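You operate a simulated robot arm through the tools that you are given. There is no shell and no other tool. Be economical: measure what you need, move in short steps, check, and stop when the job is done.

You run a simulated two-armed robot. Do the job below in one go: nothing can be reset, and whatever is moved stays where it is left.

JOB
Splice the patch film to the main film on the splice table.
Fine: both end bars to the joint line, both clamps shut, then the tape grip across; clamps stay shut. Patch roll and lifter untouched.

It is judged by the outcome, as a careful person would: the job done as asked, and still so three seconds after it is handed in. It fails if anything else is knocked over, pushed out of place, dropped, spilled or broken.

ROBOT AND FRAMES
Two 7-joint arms with fingered hands on one trunk, on a base that drives. Base frame: it is fixed to the floor where the robot stands at the start and does not move with it; the origin is under the middle of the robot, x ahead of it, y to its left, z up; the surface under the hand at the start is at about z = 90. Lengths are in cm, angles in degrees, forces in N, time in s.
The left shoulder is at the start at [2.4, 10.4, 133.5], the right one opposite. With the tool pointing down near the work surface each hand reaches from about 10 to 52 cm from the robot's upright axis, wherever it stands, measured 20 degrees to its own side. Places, roughly: big film roll [10, -120, 80]; lifter crank [-20, -130, 60]; main film clamp knob [10, -40, 100]; main film end bar [30, -40, 90]; patch film clamp knob [30, 10, 100]; patch film end bar [40, 0, 90]; splice table [40, -20, 50]; stub brake dial [-10, -110, 60]; stub shaft lever [-10, -90, 60]; yellow tape grip [50, -20, 90]. Payload 2.4 kg a hand.
The TCP of each hand is the grasp point between the finger pads, 1.7 cm short of the fingertips. In the tool frame z runs along the fingers and y along their closing line. The gripper opens to 8.8 cm. The gripper's body begins 4.7 cm behind the TCP. The gripper is a hand of 2 fingers: y runs from the thumb to the fingers, the wrist lies at [0, 0, -16.5] in the tool frame, and closing takes about 1.5 s.
Orientation is that of the tool frame in the base frame, as a unit quaternion [x, y, z, w]. With the fingers straight down and closing along the base's y, the tool's x points along the base's -x, its y along +y and its z along -z.

CONTROLS
- The arms move only by the tool nudge_tool. It takes "left_rows", "right_rows" or both (then of equal length, played together; a hand with none holds still); each is a list of rows, each a list of 2 entries, a list of its own where there are three numbers: the shift along the tool's x, y, z in cm, then the turn, a rotation vector about the tool's x, y, z in degrees. In form: [[[dx, dy, dz], [ax, ay, az]], ...]. A call has 1 to 12 rows; each row is the pose to reach, as a shift and turn from the pose commanded when the call began, along the tool's axes at that moment. "left_claw" and "right_claw" are, for a hand that has rows, the opening, from 0 (shut) to 1 (fully open), set as the call begins (left out, the last holds). A row lasts 0.2 s, in which the tool goes at most 5 cm and 8.6 degrees; a call with a longer step from one row to the next is refused whole, and so is a gripper value outside its range. Where a pose cannot be reached the arm comes as near as it can. A force on the tool above 90 N (or 10 N above the force at the start of the call, whichever is more), or a blocked arm, ends the call early, and 0.2 s more pass. Each finger travels about 15.3 cm/s and halts on what it meets, pressing with about 29 N; the grip force reading is that of the motor and also rises with nothing between the fingers. The clock runs only during rows and for 0.2 s after the last one: add rows that repeat a pose to give the fingers time. It gives the time, the measured TCP pose, the force on the tool (base axes), the opening and the grip force at its end, in the units of the frame above (readings bear some noise), with the torque about the TCP (base axes, N m) and any sound that the robot's microphone picked up.
- Cameras (640 x 400 px; columns grow to the right, rows downward): "scene" is now at [11.91, -2.08, 124.63]; the picture's right is [-0.20, -0.98, -0.00], its down [-0.25, 0.05, -0.97] and it looks along [0.95, -0.19, -0.26] (base axes); focal length 214 px, centre (320, 200). "left" rides on the left gripper at [-5, 0.3, -6.3] in its tool frame; the picture's right is [-0.06, -1.00, 0.00], its down [0.78, -0.05, -0.62] and it looks along [0.62, -0.04, 0.79] (tool axes); focal length 275 px, centre (320, 200). "right" rides on the right gripper at [5, 0.3, -6.3] in its tool frame; the picture's right is [-0.06, 1.00, 0.00], its down [-0.78, -0.05, -0.62] and it looks along [-0.62, -0.04, 0.79] (tool axes); focal length 275 px, centre (320, 200). There is no depth. A picture from a camera that has moved, and an enlarged one, comes with that camera's place and axes in the base frame and with its lens.
- snapshot(camera): a new picture of that camera. No time passes.
- slide_trunk(by): slides the trunk up (or, below 0, down) by that many cm; the arms and the scene camera ride with it, the base frame stays. It gives what a move gives, with no picture.
- drive_base(legs): drives the robot by 1 to 6 legs, each [ahead, left, turn to the left] in cm, cm and degrees, along the robot's own axes; the way and the turn of a leg run together, so that a leg with both is an arc; at most 150 cm and 180 degrees a leg. The arms and the cameras ride along, it lands a little off, and it stops where it bumps. It gives what a move gives.
- finger_targets(finger1, thumb_bend, hand): sets how far each is bent, from 0 (flat) to 1 (curled in); at 0.3 the hand is open as for a grip, at 0.7 the pads meet at the TCP. One left out holds its place. A second passes; each finger stops where it meets its share of the squeeze, and holds until it gets a number again. A gripper value or a shape takes the hand back. It gives what a move gives, with no picture; readings hold the bend of each and the force on the fingers (four entries, about 0 where the hand has none), thumb and palm.
- hand_shape(shape, hand): the hand has 2 fingers and takes this shape, open, in about a second: jaw (thumb against the fingers, like two jaws); tri (thumb and two fingers); tip (a fingertip pinch); poke (one finger out to press); point (the index stretched); flat (the hand flat); cup (the hand cupped); fist (a fist). The gripper value then closes the fingers along that shape, each until it touches; the sizes above hold for jaw. It gives what a move gives, with no picture.
- pan_tilt(pan, tilt): turns the head with the scene camera to pan (to the left, within 60 degrees either way) and tilt (down, from -29 to 69), counted from straight ahead of the robot. It gives what a move gives.
- close_up(camera, box): a new picture of the part [left, top, right, bottom] of that camera's present view, enlarged. No time passes.
- hand_in(): hands the job in; it is judged then, once.

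Work in short steps. Places have to be worked out from the pictures, the camera data and where the tool is seen: move nearer, look again, correct. Check each grasp and each placing, and mend what went wrong. You have 120 turns and 108 pictures in all, those below and enlarged ones among them. Open the grippers and draw the arms clear of the work before you hand the job in, unless the task says otherwise; then end with one line.

The tools are called as a command line: name --argument value ..., lists and objects as JSON in quotes. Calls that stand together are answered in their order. nudge_tool: Moves the arms, as the interface text tells. Its arguments: {"type":"object","properties":{"left_rows":{"type":"array"},"left_claw":{"type":"number"},"right_rows":{"type":"array"},"right_claw":{"type":"number"}},"required":[]} The other tools are called the same way: slide_trunk (by) slides the trunk up or down; hand_shape (shape, hand) gives the hand a shape; finger_targets (finger1, thumb_bend, hand) moves the fingers one by one; drive_base (legs) drives the base; pan_tilt (pan, tilt) turns the head that bears the scene camera; snapshot (camera) takes a picture; close_up (camera, box) takes an enlarged picture of a part of a camera's view; hand_in () hands the job in.

At the start:

```text
clock: 0.0
left_position: [35.6, -1.73, 125.14]
left_orientation: [-0.002, 1.0, 0.0, -0.001]
left_contact_force: [-0.4, 0.6, -0.1]
left_torque: [-0.01, 0.02, -0.01]
left_finger_gap: 8.79
left_grip_force: 0.1
left_shape: jaw
left_bend: [0.3, 0.3]
left_finger forces: [0.0, 0.0, 0.1, 0.0, 0.1, 0.1]
right_position: [29.42, -40.07, 126.49]
right_orientation: [0.0, 1.0, 0.001, 0.0]
right_contact_force: [0.0, -0.8, 0.3]
right_torque: [0.0, -0.02, -0.01]
right_finger_gap: 8.8
right_grip_force: 0.0
right_shape: jaw
right_bend: [0.3, 0.3]
right_finger forces: [0.0, 0.0, 0.1, 0.0, 0.0, 0.1]
trunk travel left (down, up): [-56.4, 28.6]
robot x, y, heading: [0.24, -0.36, -0.1]
head pan, tilt: [-11.3, 15.0]
```

scene: 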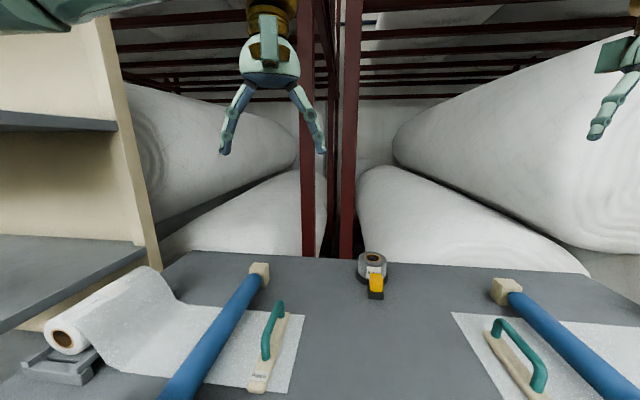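
right: 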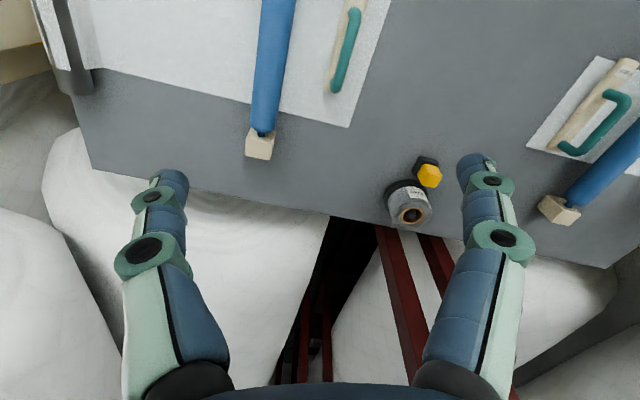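
left: 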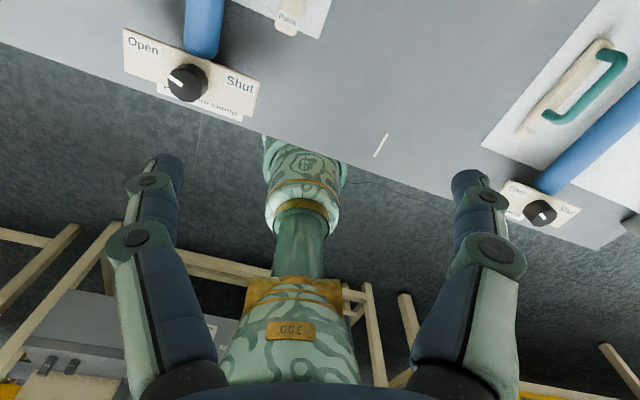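

The table looks turned by about -15° to my frame, with a white joint mark near its front edge. I'll tilt the head down for a better view of the table.

pan_tilt --pan -18 --tilt 48

snapshot --camera "scene"

close_up --camera "left" --box '[100, 0, 420, 200]'

close_up --camera "left" --box '[400, 0, 640, 250]'

close_up --camera "right" --box '[300, 0, 640, 250]'

```text
clock: 1.0
left_position: [35.59, -1.78, 125.2]
left_orientation: [-0.001, 1.0, 0.0, 0.0]
left_contact_force: [0.8, -0.1, -0.3]
left_torque: [0.03, 0.01, 0.01]
left_finger_gap: 8.77
left_grip_force: 0.0
left_shape: jaw
left_bend: [0.3, 0.3]
left_finger forces: [0.0, 0.0, 0.0, 0.0, 0.0, 0.0]
right_position: [29.51, -40.05, 126.66]
right_orientation: [-0.001, 1.0, 0.0, 0.0]
right_contact_force: [-0.2, -0.2, -0.8]
right_torque: [0.03, 0.0, -0.01]
right_finger_gap: 8.8
right_grip_force: 0.0
right_shape: jaw
right_bend: [0.3, 0.3]
right_finger forces: [0.0, 0.2, 0.0, 0.0, 0.0, 0.0]
trunk travel left (down, up): [-56.4, 28.6]
robot x, y, heading: [0.22, 0.0, 0.2]
head pan, tilt: [-18.0, 48.0]
```

```text
104 pictures are left
camera scene: at [10.24, -2.69, 119.53], right [-0.31, -0.95, 0.0], down [-0.71, 0.23, -0.67], along [0.64, -0.21, -0.74], focal length 214 px, centre (320, 200)
```

scene: 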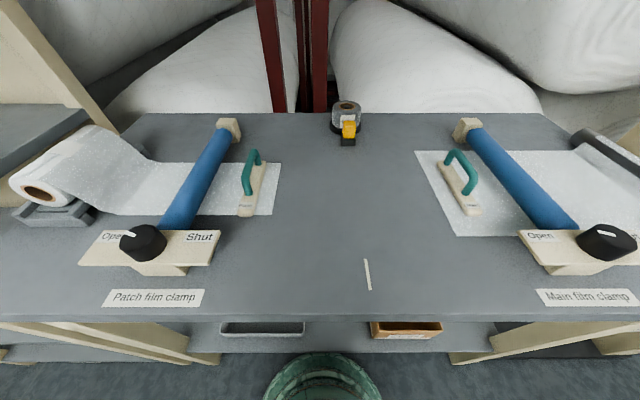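

```text
2.00 times, centred on (260, 100) of left
camera zoom: at [40.63, -1.47, 131.42], right [0.06, -1.0, 0.0], down [-0.78, -0.05, 0.62], along [-0.62, -0.04, -0.79], focal length 551 px, centre (440, 400)
```

zoom: 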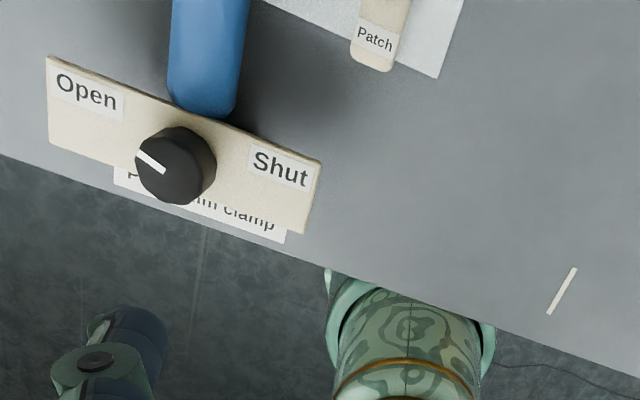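

```text
1.60 times, centred on (520, 125) of left
camera zoom: at [40.63, -1.47, 131.42], right [0.06, -1.0, 0.0], down [-0.78, -0.05, 0.62], along [-0.62, -0.04, -0.79], focal length 440 px, centre (0, 320)
```

zoom: 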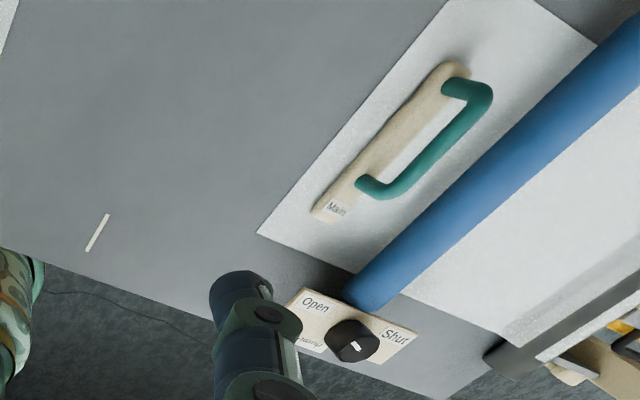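

```text
1.60 times, centred on (470, 125) of right
camera zoom: at [24.56, -39.75, 132.88], right [0.06, 1.0, 0.0], down [0.78, -0.05, 0.62], along [0.62, -0.04, -0.79], focal length 440 px, centre (80, 320)
```

zoom: 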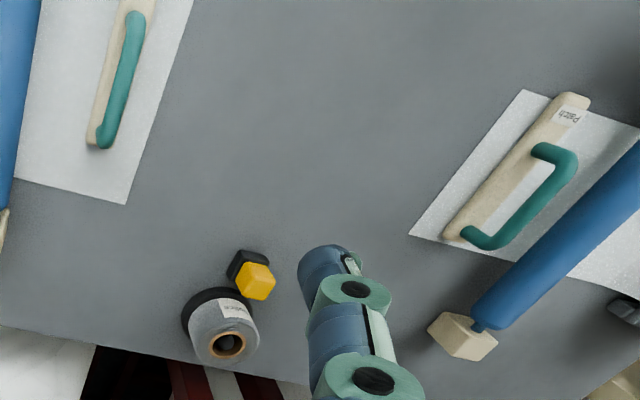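

Working from two views, the table top is at z≈90. The joint line runs through (20,-13) along u=(0.956,-0.292), with the tape grip at its far end near (55,-24.5). I'll place the robot square to the table on the joint line, backing off slightly before turning.

drive_base --legs '[[-3, -7, 0], [0, 0, -17]]'

pan_tilt --pan 0 --tilt 48

snapshot --camera "scene"

```text
clock: 3.0
left_position: [30.51, -19.21, 124.98]
left_orientation: [0.147, 0.989, 0.0, 0.0]
left_contact_force: [-0.1, -0.4, 0.3]
left_torque: [0.0, 0.0, 0.04]
left_finger_gap: 8.84
left_grip_force: 0.1
left_shape: jaw
left_bend: [0.3, 0.3]
left_finger forces: [0.0, 0.1, 0.1, 0.0, 0.0, 0.0]
right_position: [13.39, -53.99, 126.53]
right_orientation: [0.148, 0.989, -0.001, 0.0]
right_contact_force: [0.3, 0.6, 0.0]
right_torque: [-0.01, -0.03, -0.01]
right_finger_gap: 8.75
right_grip_force: 0.1
right_shape: jaw
right_bend: [0.3, 0.3]
right_finger forces: [0.0, 0.0, 0.0, 0.0, 0.0, 0.0]
trunk travel left (down, up): [-56.4, 28.6]
robot x, y, heading: [-2.88, -6.99, -17.2]
head pan, tilt: [-18.0, 48.0]
```

```text
clock: 3.8
left_position: [30.63, -19.11, 125.16]
left_orientation: [0.148, 0.989, 0.0, 0.0]
left_contact_force: [0.0, 0.6, 0.6]
left_torque: [0.01, -0.01, -0.03]
left_finger_gap: 8.78
left_grip_force: 0.0
left_shape: jaw
left_bend: [0.3, 0.3]
left_finger forces: [0.1, 0.0, 0.0, 0.1, 0.0, 0.0]
right_position: [13.47, -53.83, 126.58]
right_orientation: [0.148, 0.989, 0.0, 0.0]
right_contact_force: [-0.2, 1.1, 0.1]
right_torque: [-0.01, -0.03, 0.01]
right_finger_gap: 8.78
right_grip_force: 0.0
right_shape: jaw
right_bend: [0.3, 0.3]
right_finger forces: [0.1, 0.0, 0.1, 0.0, 0.0, 0.0]
trunk travel left (down, up): [-56.4, 28.6]
robot x, y, heading: [-2.93, -6.62, -17.0]
head pan, tilt: [0.0, 48.0]
```

```text
100 pictures are left
camera scene: at [7.14, -10.36, 119.52], right [-0.29, -0.96, 0.0], down [-0.71, 0.22, -0.67], along [0.64, -0.2, -0.74], focal length 214 px, centre (320, 200)
```

scene: 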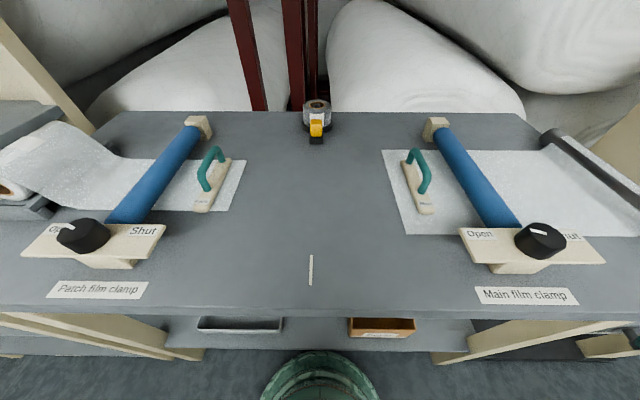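

The robot is now square to the joint line. I'll zoom on both knobs, both bars and the tape grip.

close_up --camera "scene" --box '[440, 200, 640, 320]'

close_up --camera "scene" --box '[10, 200, 190, 310]'

close_up --camera "scene" --box '[270, 80, 370, 150]'

close_up --camera "scene" --box '[370, 110, 530, 230]'

```text
3.20 times, centred on (540, 260) of scene
camera zoom: at [7.14, -10.36, 119.52], right [-0.29, -0.96, 0.0], down [-0.71, 0.22, -0.67], along [0.64, -0.2, -0.74], focal length 686 px, centre (-384, 8)
```

zoom: 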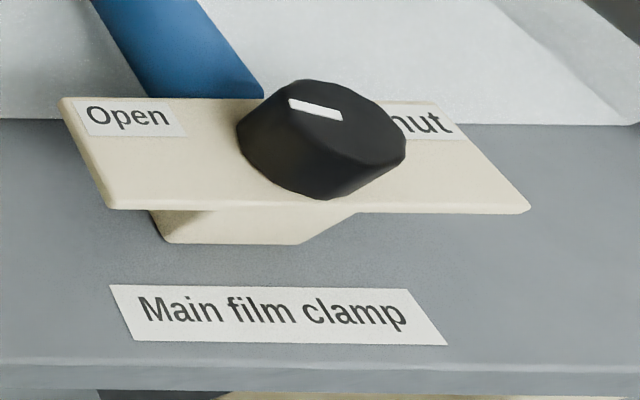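

```text
3.56 times, centred on (100, 255) of scene
camera zoom: at [7.14, -10.36, 119.52], right [-0.29, -0.96, 0.0], down [-0.71, 0.22, -0.67], along [0.64, -0.2, -0.74], focal length 763 px, centre (1102, 4)
```

zoom: 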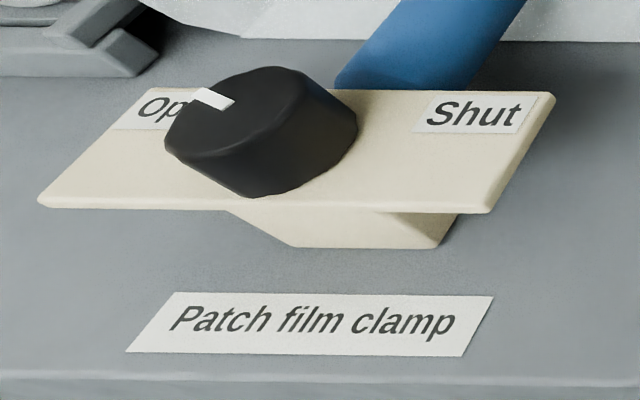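

```text
5.71 times, centred on (320, 115) of scene
camera zoom: at [7.14, -10.36, 119.52], right [-0.29, -0.96, 0.0], down [-0.71, 0.22, -0.67], along [0.64, -0.2, -0.74], focal length 1226 px, centre (320, 686)
```

zoom: 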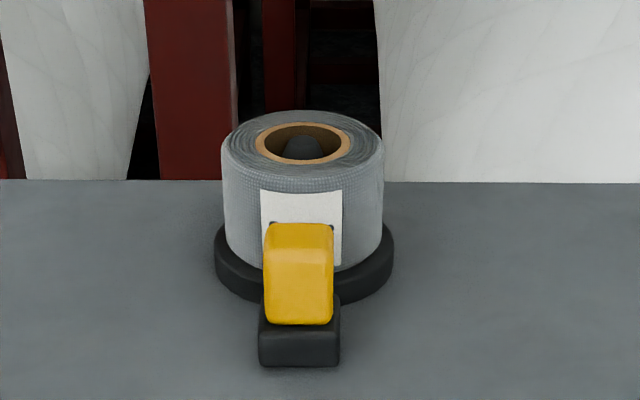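

```text
3.33 times, centred on (450, 170) of scene
camera zoom: at [7.14, -10.36, 119.52], right [-0.29, -0.96, 0.0], down [-0.71, 0.22, -0.67], along [0.64, -0.2, -0.74], focal length 715 px, centre (-113, 300)
```

zoom: 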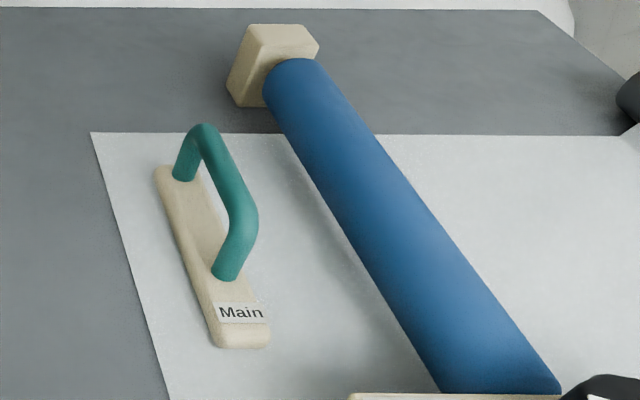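

Both clamp pointers are on the Open side. In the robot's frame (ahead, left) the main handle is near (41,-19) and the patch handle near (41.5,19), with their tops at z≈96. I'll move both hands above them at z≈106.

nudge_tool --left_rows '[[[-0.7, 2.6, 2.4], [0, 0, 0]], [[-1.4, 5.2, 4.8], [0, 0, 0]], [[-2.2, 7.9, 7.2], [0, 0, 0]], [[-2.9, 10.5, 9.6], [0, 0, 0]], [[-3.6, 13.2, 12], [0, 0, 0]], [[-4.3, 15.8, 14.4], [0, 0, 0]], [[-5, 18.5, 16.8], [0, 0, 0]], [[-5.8, 21.1, 19], [0, 0, 0]], [[-5.8, 21.1, 19], [0, 0, 0]]]' --right_rows '[[[-1.5, 2.7, 2.6], [0, 0, 0]], [[-2.9, 5.4, 5.2], [0, 0, 0]], [[-4.4, 8, 7.8], [0, 0, 0]], [[-5.8, 10.7, 10.4], [0, 0, 0]], [[-7.3, 13.4, 13], [0, 0, 0]], [[-8.8, 16, 15.6], [0, 0, 0]], [[-10.2, 18.7, 18.2], [0, 0, 0]], [[-11.7, 21.4, 20.6], [0, 0, 0]], [[-11.7, 21.4, 20.6], [0, 0, 0]]]' --left_claw 0.5 --right_claw 0.5

snapshot --camera "scene"

snapshot --camera "right"

snapshot --camera "left"

```text
clock: 5.8
left_position: [42.19, -0.75, 106.11]
left_orientation: [0.147, 0.989, 0.0, 0.0]
left_contact_force: [-0.3, -0.3, 0.2]
left_torque: [0.02, 0.01, 0.0]
left_finger_gap: 4.43
left_grip_force: 0.1
left_shape: jaw
left_bend: [0.72, 0.7]
left_finger forces: [0.1, 0.0, 0.0, 0.0, 0.0, 0.0]
right_position: [30.96, -36.82, 105.93]
right_orientation: [0.149, 0.989, 0.0, 0.0]
right_contact_force: [0.2, 0.1, -0.3]
right_torque: [0.01, 0.01, -0.02]
right_finger_gap: 4.45
right_grip_force: 0.0
right_shape: jaw
right_bend: [0.72, 0.7]
right_finger forces: [0.1, 0.1, 0.1, 0.1, 0.1, 0.0]
trunk travel left (down, up): [-56.4, 28.6]
robot x, y, heading: [-3.01, -7.06, -17.2]
head pan, tilt: [0.0, 48.0]
```

```text
95 pictures are left
camera scene: at [7.14, -10.36, 119.53], right [-0.29, -0.96, 0.0], down [-0.71, 0.22, -0.67], along [0.64, -0.2, -0.74], focal length 214 px, centre (320, 200)
```

scene: 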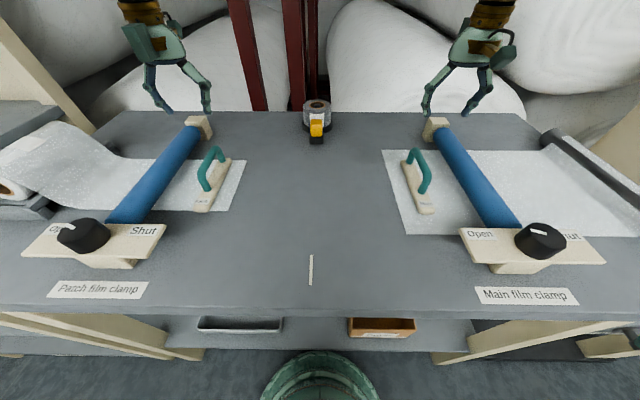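

```text
94 pictures are left
camera right: at [26.25, -35.15, 112.23], right [0.35, 0.94, 0.0], down [0.74, -0.28, 0.62], along [0.58, -0.22, -0.79], focal length 275 px, centre (320, 200)
```

right: 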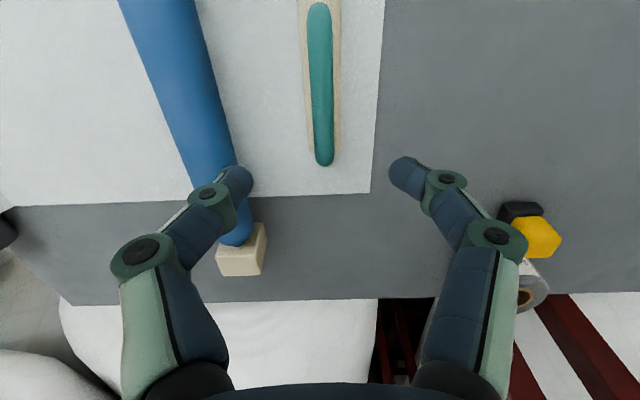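

```text
93 pictures are left
camera left: at [47.12, -1.94, 112.41], right [-0.23, -0.97, 0.0], down [-0.76, 0.18, 0.62], along [-0.6, 0.14, -0.79], focal length 275 px, centre (320, 200)
```

left: 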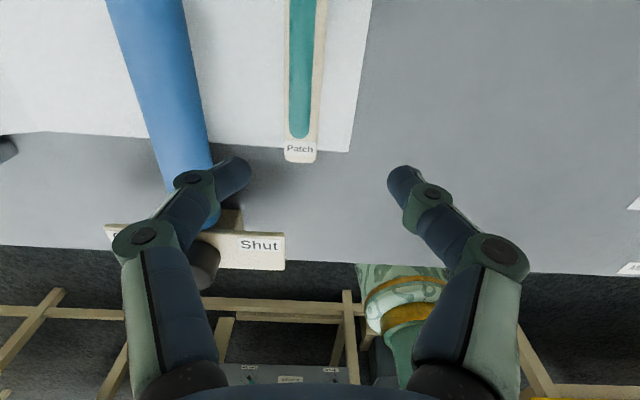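

The right hand is centred over the main handle. The left hand needs about 1 cm further left and 1 cm forward. I'll correct that and lower both to z≈95.

nudge_tool --left_rows '[[[-1, 1, 1], [0, 0, 0]], [[-1, 1, 5], [0, 0, 0]], [[-1, 1, 8], [0, 0, 0]], [[-1, 1, 11.2], [0, 0, 0]], [[-1, 1, 11.2], [0, 0, 0]]]' --right_rows '[[[0, 0, 1], [0, 0, 0]], [[0, 0, 5], [0, 0, 0]], [[0, 0, 8], [0, 0, 0]], [[0, 0, 11], [0, 0, 0]], [[0, 0, 11], [0, 0, 0]]]'

snapshot --camera "scene"

snapshot --camera "left"

snapshot --camera "right"

```text
clock: 7.0
left_position: [43.43, 0.03, 94.83]
left_orientation: [0.148, 0.989, -0.001, 0.0]
left_contact_force: [0.1, 0.3, -0.3]
left_torque: [-0.02, 0.0, -0.01]
left_finger_gap: 4.45
left_grip_force: 0.1
left_shape: jaw
left_bend: [0.72, 0.7]
left_finger forces: [0.1, 0.0, 0.1, 0.1, 0.1, 0.0]
right_position: [30.84, -36.91, 95.03]
right_orientation: [0.148, 0.989, 0.0, 0.0]
right_contact_force: [0.0, 0.0, -0.5]
right_torque: [0.01, 0.0, -0.02]
right_finger_gap: 4.44
right_grip_force: 0.0
right_shape: jaw
right_bend: [0.72, 0.7]
right_finger forces: [0.1, 0.0, 0.1, 0.0, 0.0, 0.1]
trunk travel left (down, up): [-56.4, 28.6]
robot x, y, heading: [-3.03, -6.9, -16.8]
head pan, tilt: [0.0, 48.0]
```

```text
92 pictures are left
camera scene: at [7.15, -10.34, 119.53], right [-0.29, -0.96, 0.0], down [-0.71, 0.22, -0.67], along [0.64, -0.2, -0.74], focal length 214 px, centre (320, 200)
```

scene: 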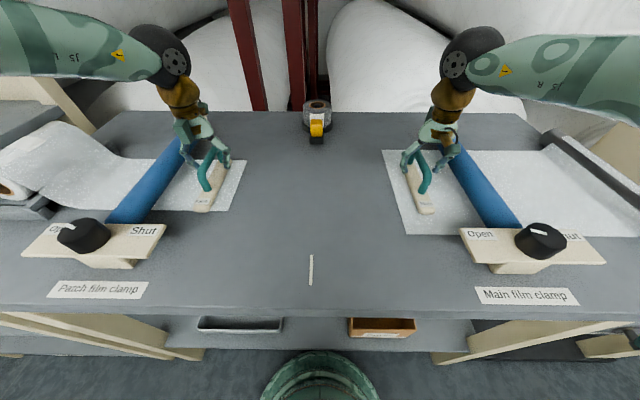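

```text
91 pictures are left
camera left: at [48.33, -1.23, 101.2], right [-0.23, -0.97, 0.0], down [-0.76, 0.18, 0.62], along [-0.6, 0.15, -0.79], focal length 275 px, centre (320, 200)
```

left: 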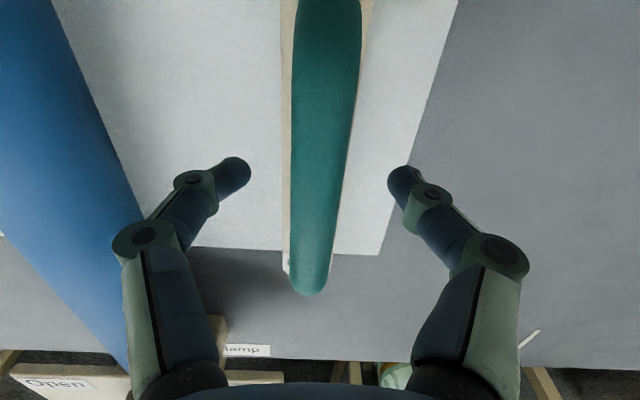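

```text
90 pictures are left
camera right: at [26.25, -35.1, 101.28], right [0.35, 0.94, 0.0], down [0.74, -0.28, 0.62], along [0.58, -0.22, -0.79], focal length 275 px, centre (320, 200)
```

right: 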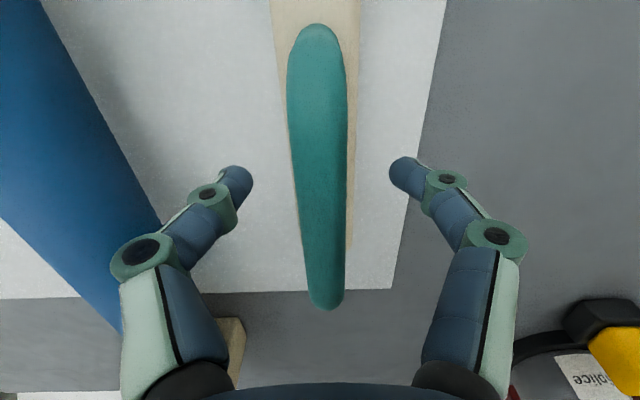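

Both handles sit between the fingers, so I'll close both hands.

nudge_tool --left_rows '[[[0, 0, 0], [0, 0, 0]], [[0, 0, 0], [0, 0, 0]], [[0, 0, 0], [0, 0, 0]], [[0, 0, 0], [0, 0, 0]], [[0, 0, 0], [0, 0, 0]]]' --right_rows '[[[0, 0, 0], [0, 0, 0]], [[0, 0, 0], [0, 0, 0]], [[0, 0, 0], [0, 0, 0]], [[0, 0, 0], [0, 0, 0]], [[0, 0, 0], [0, 0, 0]]]' --left_claw 0 --right_claw 0

```text
clock: 8.2
left_position: [43.56, -0.07, 94.93]
left_orientation: [0.148, 0.989, 0.0, -0.001]
left_contact_force: [-2.2, -6.9, -8.2]
left_torque: [0.02, -0.02, 0.0]
left_finger_gap: 0.0
left_grip_force: 28.7
left_shape: jaw
left_bend: [0.57, 0.66]
left_finger forces: [0.5, 0.0, 0.1, 0.0, 1.4, 0.0]
right_position: [30.8, -36.87, 94.94]
right_orientation: [0.149, 0.989, 0.0, -0.001]
right_contact_force: [-0.9, 0.0, -5.2]
right_torque: [0.03, 0.04, 0.0]
right_finger_gap: 0.0
right_grip_force: 29.1
right_shape: jaw
right_bend: [0.59, 0.73]
right_finger forces: [2.1, 0.1, 0.0, 0.0, 0.0, 0.0]
trunk travel left (down, up): [-56.4, 28.6]
robot x, y, heading: [-3.3, -7.21, -16.9]
head pan, tilt: [0.0, 48.0]
```

The gap reads 0 with light contact forces, so the fingers may have met under the bow instead of on it. I'll check.

close_up --camera "scene" --box '[380, 100, 500, 220]'

snapshot --camera "right"

snapshot --camera "left"

```text
3.33 times, centred on (440, 160) of scene
camera zoom: at [7.18, -10.45, 119.51], right [-0.29, -0.96, 0.0], down [-0.71, 0.22, -0.67], along [0.64, -0.2, -0.74], focal length 715 px, centre (-80, 333)
```

zoom: 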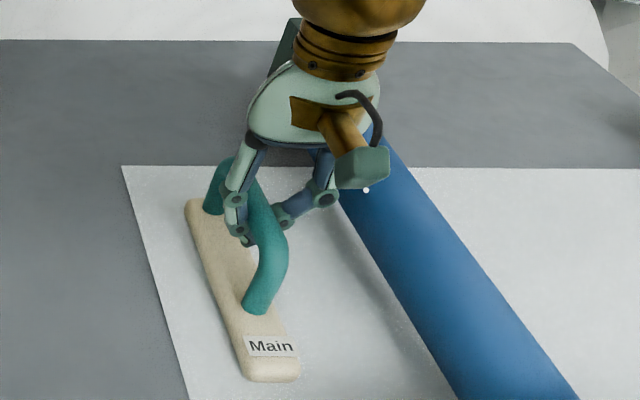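

```text
88 pictures are left
camera right: at [26.26, -35.2, 101.26], right [0.35, 0.94, 0.0], down [0.74, -0.28, 0.62], along [0.58, -0.22, -0.79], focal length 275 px, centre (320, 200)
```

right: 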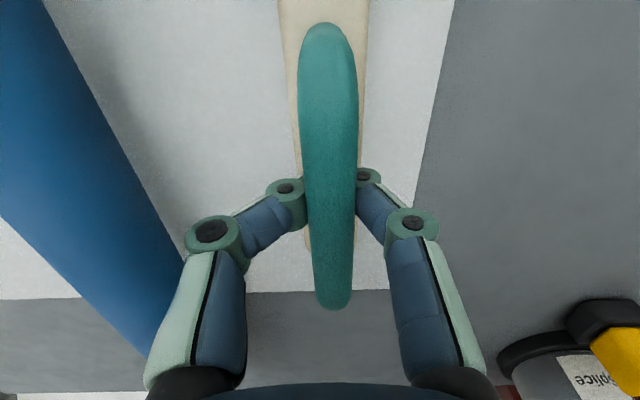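

```text
87 pictures are left
camera left: at [48.34, -1.35, 101.2], right [-0.23, -0.97, 0.0], down [-0.76, 0.18, 0.62], along [-0.6, 0.15, -0.78], focal length 275 px, centre (320, 200)
```

left: 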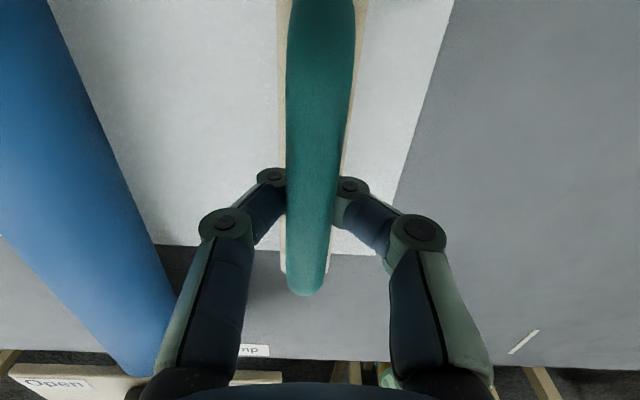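

The fingers wrap round each handle with their tips meeting underneath, which is a good cage for pulling sideways. I'll pull the main bar 4 cm toward the joint first and check the force.

nudge_tool --right_rows '[[[0, 1, 0], [0, 0, 0]], [[0, 2, 0], [0, 0, 0]], [[0, 3, 0], [0, 0, 0]], [[0, 4, 0], [0, 0, 0]], [[0, 4, 0], [0, 0, 0]]]'

snapshot --camera "scene"

```text
clock: 9.4
left_position: [43.5, -0.12, 94.85]
left_orientation: [0.147, 0.989, 0.001, -0.001]
left_contact_force: [-3.8, -6.7, -9.3]
left_torque: [0.0, -0.01, -0.01]
left_finger_gap: 0.0
left_grip_force: 29.3
left_shape: jaw
left_bend: [0.57, 0.66]
left_finger forces: [0.4, 0.0, 0.0, 0.0, 1.3, 0.0]
right_position: [32.17, -33.12, 94.88]
right_orientation: [0.148, 0.989, -0.001, -0.001]
right_contact_force: [-1.9, 0.2, -7.4]
right_torque: [0.04, 0.02, 0.01]
right_finger_gap: 0.01
right_grip_force: 28.8
right_shape: jaw
right_bend: [0.59, 0.73]
right_finger forces: [2.1, 0.0, 0.1, 0.1, 0.0, 0.1]
trunk travel left (down, up): [-56.4, 28.6]
robot x, y, heading: [-2.76, -6.8, -16.8]
head pan, tilt: [0.0, 48.0]
```

```text
86 pictures are left
camera scene: at [7.18, -10.45, 119.51], right [-0.29, -0.96, 0.0], down [-0.71, 0.22, -0.67], along [0.64, -0.2, -0.74], focal length 214 px, centre (320, 200)
```

scene: 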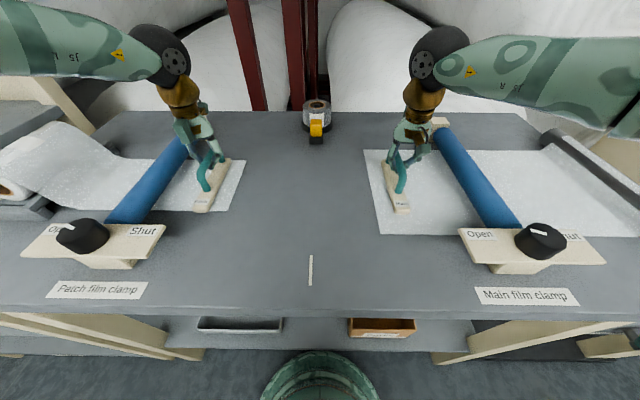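

The main bar and its film slide together at low force. The film edge leads the bar centre by about 4.2 cm, so butting the edges on the joint line puts the bar about 11 cm further on. I'll go 9.5 cm and look again.

nudge_tool --right_rows '[[[0, 1, 0], [0, 0, 0]], [[0, 2, 0], [0, 0, 0]], [[0, 3, 0], [0, 0, 0]], [[0, 4, 0], [0, 0, 0]], [[0, 5, 0], [0, 0, 0]], [[0, 6, 0], [0, 0, 0]], [[0, 7, 0], [0, 0, 0]], [[0, 8, 0], [0, 0, 0]], [[0, 9, 0], [0, 0, 0]], [[0, 9.5, 0], [0, 0, 0]], [[0, 9.5, 0], [0, 0, 0]]]'

snapshot --camera "scene"

snapshot --camera "right"

```text
clock: 11.8
left_position: [43.65, -0.12, 94.87]
left_orientation: [0.148, 0.989, 0.001, -0.001]
left_contact_force: [-5.3, -6.5, -8.8]
left_torque: [0.03, 0.0, -0.02]
left_finger_gap: 0.0
left_grip_force: 28.8
left_shape: jaw
left_bend: [0.57, 0.66]
left_finger forces: [0.4, 0.0, 0.0, 0.1, 1.6, 0.0]
right_position: [35.01, -24.0, 94.97]
right_orientation: [0.149, 0.989, 0.0, 0.0]
right_contact_force: [2.6, -1.9, -4.6]
right_torque: [-0.03, 0.01, 0.02]
right_finger_gap: 0.01
right_grip_force: 28.9
right_shape: jaw
right_bend: [0.59, 0.73]
right_finger forces: [1.9, 0.0, 0.0, 0.0, 0.0, 0.0]
trunk travel left (down, up): [-56.4, 28.6]
robot x, y, heading: [-3.05, -6.94, -17.0]
head pan, tilt: [0.0, 48.0]
```

```text
85 pictures are left
camera scene: at [7.22, -10.45, 119.51], right [-0.29, -0.96, 0.0], down [-0.71, 0.22, -0.67], along [0.64, -0.2, -0.74], focal length 214 px, centre (320, 200)
```

scene: 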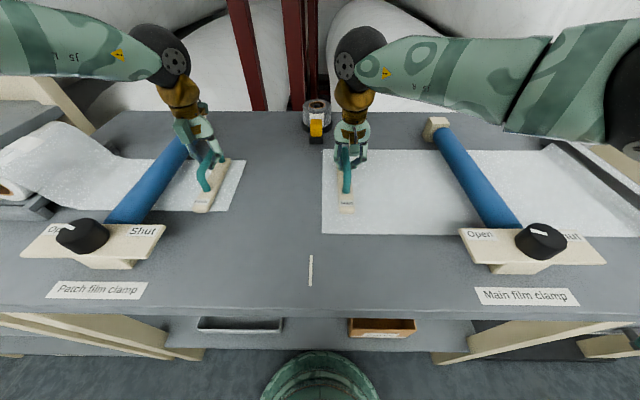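

```text
84 pictures are left
camera right: at [30.3, -22.33, 101.23], right [0.35, 0.94, 0.0], down [0.74, -0.28, 0.62], along [0.58, -0.22, -0.79], focal length 275 px, centre (320, 200)
```

right: 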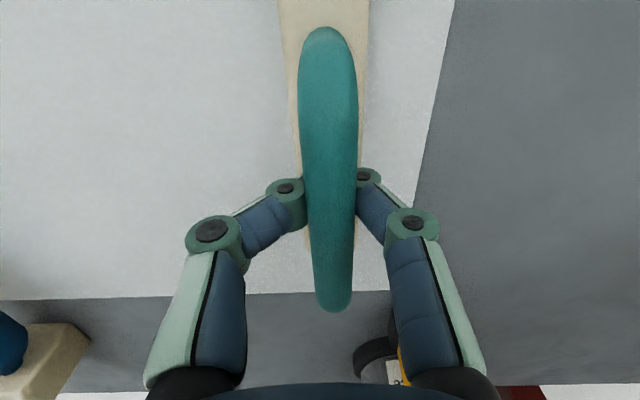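

The film edge is now at column 322, and the joint line is at about 312–315, which leaves about 1.65 cm to go. I'll move that and zoom in to check.

nudge_tool --right_rows '[[[0, 0.8, 0], [0, 0, 0]], [[0, 1.65, 0], [0, 0, 0]], [[0, 1.65, 0], [0, 0, 0]]]'

close_up --camera "scene" --box '[240, 100, 400, 300]'

```text
clock: 12.6
left_position: [43.5, -0.2, 94.88]
left_orientation: [0.148, 0.989, 0.001, -0.001]
left_contact_force: [-2.4, -4.5, -8.9]
left_torque: [0.02, 0.0, 0.0]
left_finger_gap: 0.0
left_grip_force: 28.6
left_shape: jaw
left_bend: [0.57, 0.66]
left_finger forces: [0.6, 0.1, 0.0, 0.1, 0.8, 0.0]
right_position: [35.4, -22.62, 94.91]
right_orientation: [0.149, 0.989, -0.001, -0.001]
right_contact_force: [-0.4, -10.0, -5.3]
right_torque: [0.0, 0.0, -0.01]
right_finger_gap: 0.0
right_grip_force: 28.9
right_shape: jaw
right_bend: [0.59, 0.73]
right_finger forces: [0.4, 0.1, 0.0, 0.0, 0.6, 0.0]
trunk travel left (down, up): [-56.4, 28.6]
robot x, y, heading: [-3.24, -7.32, -16.9]
head pan, tilt: [0.0, 48.0]
```

```text
2.00 times, centred on (320, 200) of scene
camera zoom: at [7.19, -10.53, 119.51], right [-0.29, -0.96, 0.0], down [-0.71, 0.22, -0.67], along [0.64, -0.2, -0.74], focal length 429 px, centre (320, 200)
```

zoom: 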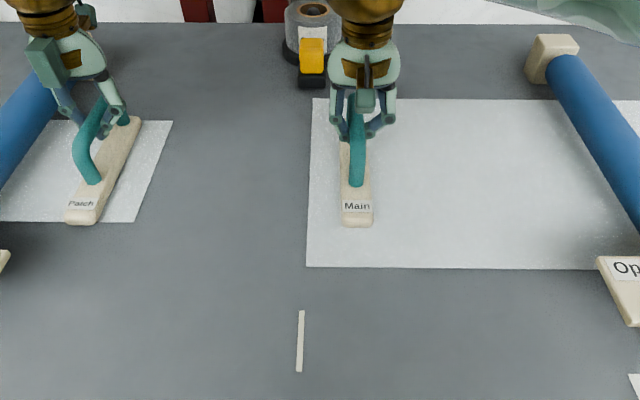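

The film edge now lies on the line from the mark to the tape grip, and a 10 N resistance has appeared, perhaps a stop. I'll press 0.5 cm further to test it.

nudge_tool --right_rows '[[[0, 0.3, 0], [0, 0, 0]], [[0, 0.6, 0], [0, 0, 0]], [[0, 0.6, 0], [0, 0, 0]]]'

close_up --camera "scene" --box '[240, 100, 400, 300]'

```text
clock: 13.4
left_position: [43.45, -0.16, 94.94]
left_orientation: [0.148, 0.989, 0.001, 0.0]
left_contact_force: [-1.9, -4.7, -8.4]
left_torque: [0.01, -0.02, -0.03]
left_finger_gap: 0.01
left_grip_force: 28.7
left_shape: jaw
left_bend: [0.57, 0.66]
left_finger forces: [0.6, 0.0, 0.1, 0.0, 0.7, 0.1]
right_position: [35.56, -21.85, 94.93]
right_orientation: [0.149, 0.989, 0.001, 0.0]
right_contact_force: [0.2, -6.8, -1.3]
right_torque: [0.0, -0.01, 0.0]
right_finger_gap: 0.0
right_grip_force: 29.6
right_shape: jaw
right_bend: [0.65, 0.72]
right_finger forces: [0.1, 0.0, 0.0, 0.0, 3.8, 0.0]
trunk travel left (down, up): [-56.4, 28.6]
robot x, y, heading: [-2.99, -7.17, -17.3]
head pan, tilt: [0.0, 48.0]
```

```text
2.00 times, centred on (320, 200) of scene
camera zoom: at [7.18, -10.49, 119.52], right [-0.29, -0.96, 0.0], down [-0.71, 0.22, -0.67], along [0.64, -0.2, -0.74], focal length 429 px, centre (320, 200)
```

zoom: 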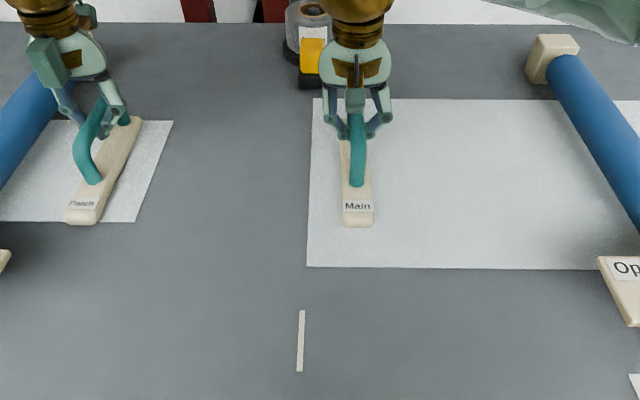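

The hand moved but the bar stayed, so that's a stop with the film edge exactly at the joint. I'll ease back, open the right hand, and lift and withdraw it to the right.

nudge_tool --right_rows '[[[0, -0.6, 0], [0, 0, 0]], [[0, -0.6, 0], [0, 0, 0]], [[0, -0.6, 0], [0, 0, 0]], [[0, -0.6, 0], [0, 0, 0]], [[0, -0.6, -3], [0, 0, 0]], [[0, -0.6, -7], [0, 0, 0]], [[0, -0.6, -11], [0, 0, 0]], [[0, -5, -13], [0, 0, 0]], [[0, -10, -13], [0, 0, 0]], [[0, -15, -13], [0, 0, 0]], [[3, -19, -13], [0, 0, 0]], [[7, -22, -13], [0, 0, 0]]]' --right_claw 0.5

snapshot --camera "scene"

snapshot --camera "right"

```text
clock: 16.0
left_position: [43.57, -0.06, 94.85]
left_orientation: [0.148, 0.989, 0.001, -0.001]
left_contact_force: [-3.5, -6.8, -7.7]
left_torque: [0.0, 0.02, 0.04]
left_finger_gap: 0.01
left_grip_force: 29.1
left_shape: jaw
left_bend: [0.57, 0.75]
left_finger forces: [0.4, 0.1, 0.0, 0.0, 1.1, 0.0]
right_position: [22.34, -40.9, 107.82]
right_orientation: [0.148, 0.989, -0.001, 0.0]
right_contact_force: [0.3, 0.4, 0.3]
right_torque: [0.03, -0.02, 0.02]
right_finger_gap: 4.38
right_grip_force: 0.1
right_shape: jaw
right_bend: [0.73, 0.7]
right_finger forces: [0.0, 0.1, 0.0, 0.1, 0.1, 0.0]
trunk travel left (down, up): [-56.4, 28.6]
robot x, y, heading: [-2.9, -6.88, -17.1]
head pan, tilt: [0.0, 48.0]
```

```text
81 pictures are left
camera scene: at [7.17, -10.43, 119.51], right [-0.29, -0.96, 0.0], down [-0.71, 0.22, -0.67], along [0.64, -0.2, -0.74], focal length 214 px, centre (320, 200)
```

scene: 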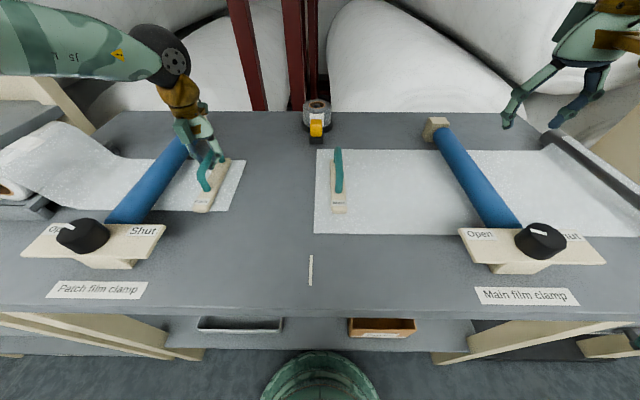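

```text
80 pictures are left
camera right: at [17.72, -39.21, 114.26], right [0.35, 0.94, 0.0], down [0.74, -0.28, 0.62], along [0.58, -0.22, -0.79], focal length 275 px, centre (320, 200)
```

right: 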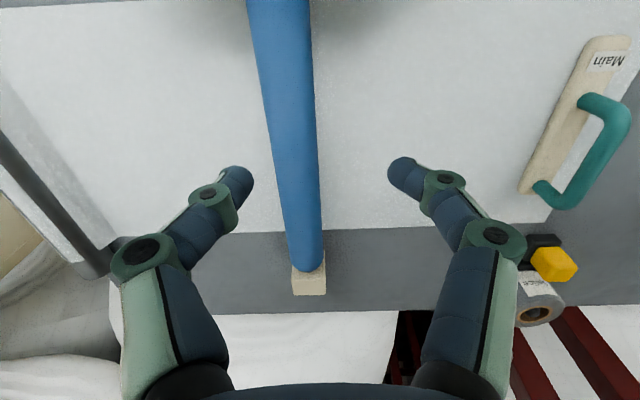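

The main bar stayed put. Now I'll pull the patch bar about 14 cm to the right.

nudge_tool --left_rows '[[[0, -1, 0], [0, 0, 0]], [[0, -2.2, 0], [0, 0, 0]], [[0, -3.5, 0], [0, 0, 0]], [[0, -4.8, 0], [0, 0, 0]], [[0, -6.1, 0], [0, 0, 0]], [[0, -7.4, 0], [0, 0, 0]], [[0, -8.7, 0], [0, 0, 0]], [[0, -10, 0], [0, 0, 0]], [[0, -11.3, 0], [0, 0, 0]], [[0, -12.6, 0], [0, 0, 0]], [[0, -13.8, 0], [0, 0, 0]], [[0, -13.8, 0], [0, 0, 0]]]'

snapshot --camera "scene"

```text
clock: 18.6
left_position: [39.44, -13.07, 94.96]
left_orientation: [0.148, 0.989, 0.0, -0.001]
left_contact_force: [-3.6, 2.1, -4.0]
left_torque: [-0.02, 0.02, 0.02]
left_finger_gap: 0.0
left_grip_force: 28.9
left_shape: jaw
left_bend: [0.59, 0.74]
left_finger forces: [2.5, 0.0, 0.1, 0.1, 0.1, 0.1]
right_position: [22.4, -40.9, 107.98]
right_orientation: [0.149, 0.989, -0.001, 0.0]
right_contact_force: [0.0, 0.1, 0.6]
right_torque: [0.01, 0.03, 0.01]
right_finger_gap: 4.38
right_grip_force: 0.1
right_shape: jaw
right_bend: [0.73, 0.7]
right_finger forces: [0.0, 0.0, 0.1, 0.1, 0.0, 0.0]
trunk travel left (down, up): [-56.4, 28.6]
robot x, y, heading: [-2.71, -6.74, -17.2]
head pan, tilt: [0.0, 48.0]
```

```text
79 pictures are left
camera scene: at [7.12, -10.33, 119.52], right [-0.29, -0.96, 0.0], down [-0.71, 0.22, -0.67], along [0.64, -0.2, -0.74], focal length 214 px, centre (320, 200)
```

scene: 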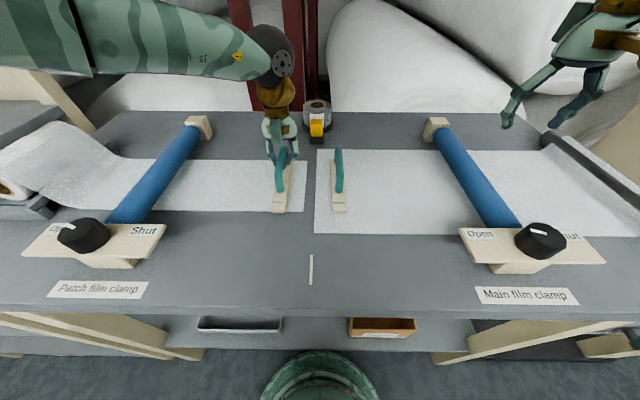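

About 1.7 cm of gap remains, so I'll press on until it reaches the stop.

nudge_tool --left_rows '[[[0, -0.8, 0], [0, 0, 0]], [[0, -1.6, 0], [0, 0, 0]], [[0, -2.1, 0], [0, 0, 0]], [[0, -2.1, 0], [0, 0, 0]]]'

close_up --camera "scene" --box '[240, 100, 400, 300]'

```text
clock: 19.6
left_position: [38.93, -15.07, 94.9]
left_orientation: [0.147, 0.989, 0.0, 0.0]
left_contact_force: [-1.5, 6.0, -2.8]
left_torque: [0.0, -0.04, 0.04]
left_finger_gap: 0.0
left_grip_force: 29.1
left_shape: jaw
left_bend: [0.64, 0.67]
left_finger forces: [5.6, 0.1, 0.1, 0.0, 0.0, 0.0]
right_position: [22.34, -40.79, 108.02]
right_orientation: [0.149, 0.989, -0.001, 0.0]
right_contact_force: [0.9, 0.6, -0.1]
right_torque: [-0.02, 0.0, 0.01]
right_finger_gap: 4.38
right_grip_force: 0.1
right_shape: jaw
right_bend: [0.73, 0.7]
right_finger forces: [0.0, 0.0, 0.0, 0.0, 0.0, 0.0]
trunk travel left (down, up): [-56.4, 28.6]
robot x, y, heading: [-2.82, -6.92, -17.0]
head pan, tilt: [0.0, 48.0]
```

```text
2.00 times, centred on (320, 200) of scene
camera zoom: at [7.14, -10.26, 119.53], right [-0.29, -0.96, 0.0], down [-0.71, 0.22, -0.67], along [0.64, -0.2, -0.74], focal length 429 px, centre (320, 200)
```

zoom: 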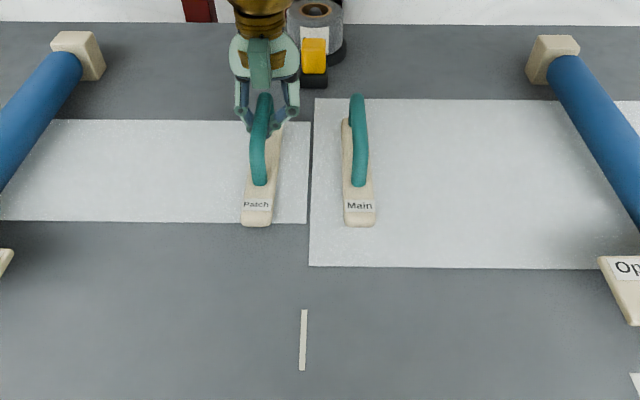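

The seam is down to about 0.3 cm. I'll press another 0.6 cm to confirm it's at its stop.

nudge_tool --left_rows '[[[0, -0.3, 0], [0, 0, 0]], [[0, -0.6, 0], [0, 0, 0]], [[0, -0.6, 0], [0, 0, 0]]]'

close_up --camera "scene" --box '[240, 100, 400, 300]'

```text
clock: 20.4
left_position: [38.77, -15.63, 94.94]
left_orientation: [0.147, 0.989, -0.001, -0.001]
left_contact_force: [1.3, 14.6, -4.1]
left_torque: [-0.08, 0.0, 0.06]
left_finger_gap: 0.01
left_grip_force: 29.4
left_shape: jaw
left_bend: [0.69, 0.67]
left_finger forces: [13.7, 0.1, 0.1, 0.0, 0.0, 0.0]
right_position: [22.48, -40.61, 107.93]
right_orientation: [0.148, 0.989, -0.001, -0.001]
right_contact_force: [0.3, 0.7, -0.4]
right_torque: [0.03, 0.03, 0.02]
right_finger_gap: 4.37
right_grip_force: 0.1
right_shape: jaw
right_bend: [0.73, 0.7]
right_finger forces: [0.0, 0.0, 0.0, 0.0, 0.0, 0.1]
trunk travel left (down, up): [-56.4, 28.6]
robot x, y, heading: [-3.07, -6.76, -17.0]
head pan, tilt: [0.0, 48.0]
```

```text
2.00 times, centred on (320, 200) of scene
camera zoom: at [7.2, -10.16, 119.52], right [-0.29, -0.96, 0.0], down [-0.71, 0.22, -0.67], along [0.64, -0.2, -0.74], focal length 429 px, centre (320, 200)
```

zoom: 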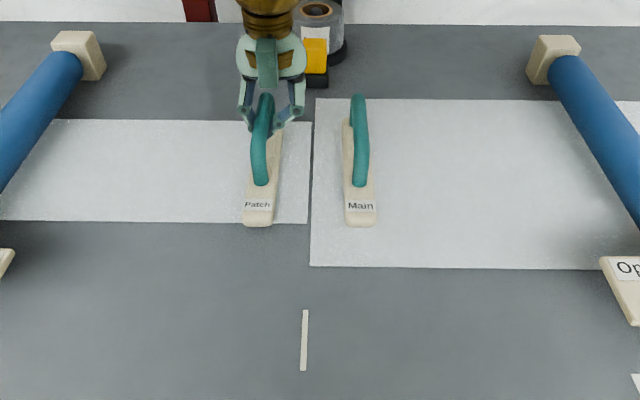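

The force rose and the bar didn't move, so both bars are at their stops. I'll ease off, open the left hand and withdraw it up and to the left.

nudge_tool --left_rows '[[[0, 0.9, 0], [0, 0, 0]], [[0, 0.9, 0], [0, 0, 0]], [[0, 0.9, 0], [0, 0, 0]], [[0, 0.9, 0], [0, 0, 0]], [[0, 0.9, -3], [0, 0, 0]], [[0, 0.9, -7], [0, 0, 0]], [[0, 0.9, -11], [0, 0, 0]], [[0, 5, -13], [0, 0, 0]], [[0, 10, -13], [0, 0, 0]], [[0, 15, -13], [0, 0, 0]], [[3, 19, -13], [0, 0, 0]], [[7, 22, -13], [0, 0, 0]]]' --left_claw 0.5

snapshot --camera "scene"

snapshot --camera "left"

```text
clock: 23.0
left_position: [38.29, 7.54, 107.76]
left_orientation: [0.148, 0.989, -0.001, 0.0]
left_contact_force: [0.4, -0.5, -0.1]
left_torque: [-0.02, 0.01, -0.03]
left_finger_gap: 4.35
left_grip_force: 0.0
left_shape: jaw
left_bend: [0.73, 0.7]
left_finger forces: [0.1, 0.0, 0.0, 0.0, 0.0, 0.1]
right_position: [22.36, -40.84, 108.1]
right_orientation: [0.148, 0.989, 0.0, 0.0]
right_contact_force: [0.3, -0.3, -0.1]
right_torque: [-0.02, -0.01, -0.05]
right_finger_gap: 4.34
right_grip_force: 0.1
right_shape: jaw
right_bend: [0.73, 0.7]
right_finger forces: [0.0, 0.0, 0.0, 0.1, 0.1, 0.0]
trunk travel left (down, up): [-56.4, 28.6]
robot x, y, heading: [-3.0, -6.87, -16.9]
head pan, tilt: [0.0, 48.0]
```

```text
76 pictures are left
camera scene: at [7.1, -10.3, 119.53], right [-0.29, -0.96, 0.0], down [-0.71, 0.22, -0.67], along [0.64, -0.2, -0.74], focal length 214 px, centre (320, 200)
```

scene: 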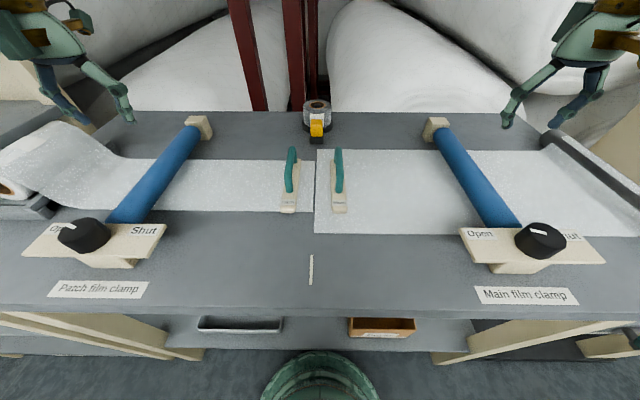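

```text
75 pictures are left
camera left: at [43.23, 6.27, 114.16], right [-0.23, -0.97, 0.0], down [-0.76, 0.18, 0.62], along [-0.6, 0.14, -0.79], focal length 275 px, centre (320, 200)
```

left: 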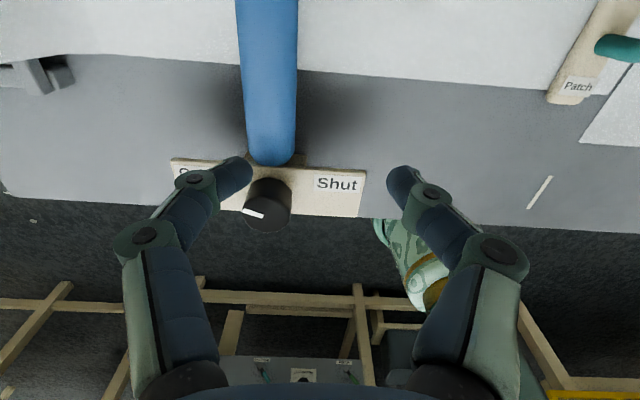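

I put the patch knob near (29.9, 14.0, 96), about 4 cm across. I'll zoom on it from both sides to see its height, the pointer and the roller clearance.

close_up --camera "left" --box '[170, 130, 390, 260]'

close_up --camera "scene" --box '[20, 190, 180, 290]'

```text
2.91 times, centred on (280, 195) of left
camera zoom: at [43.23, 6.27, 114.16], right [-0.23, -0.97, 0.0], down [-0.76, 0.18, 0.62], along [-0.6, 0.14, -0.79], focal length 801 px, centre (436, 214)
```

zoom: 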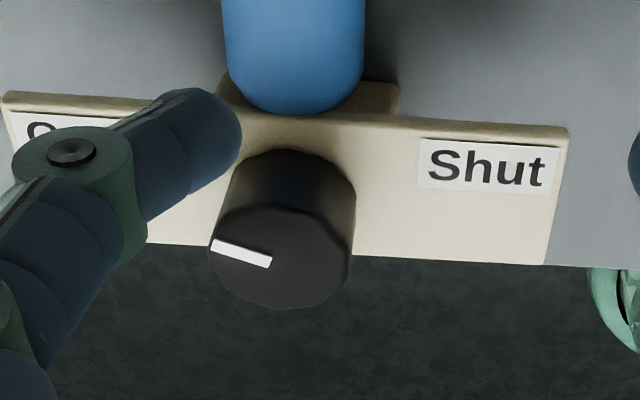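

```text
4.00 times, centred on (100, 240) of scene
camera zoom: at [7.1, -10.3, 119.53], right [-0.29, -0.96, 0.0], down [-0.71, 0.22, -0.67], along [0.64, -0.2, -0.74], focal length 858 px, centre (1200, 40)
```

zoom: 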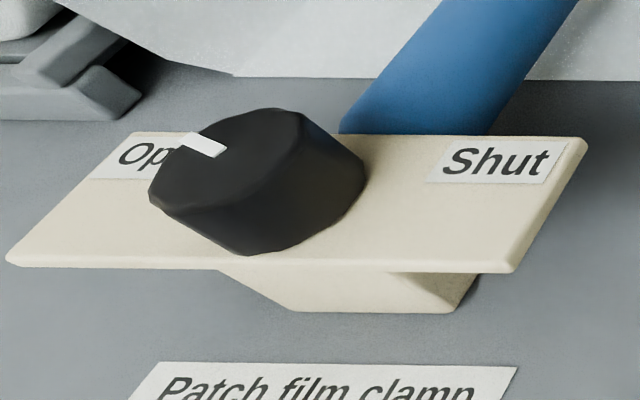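

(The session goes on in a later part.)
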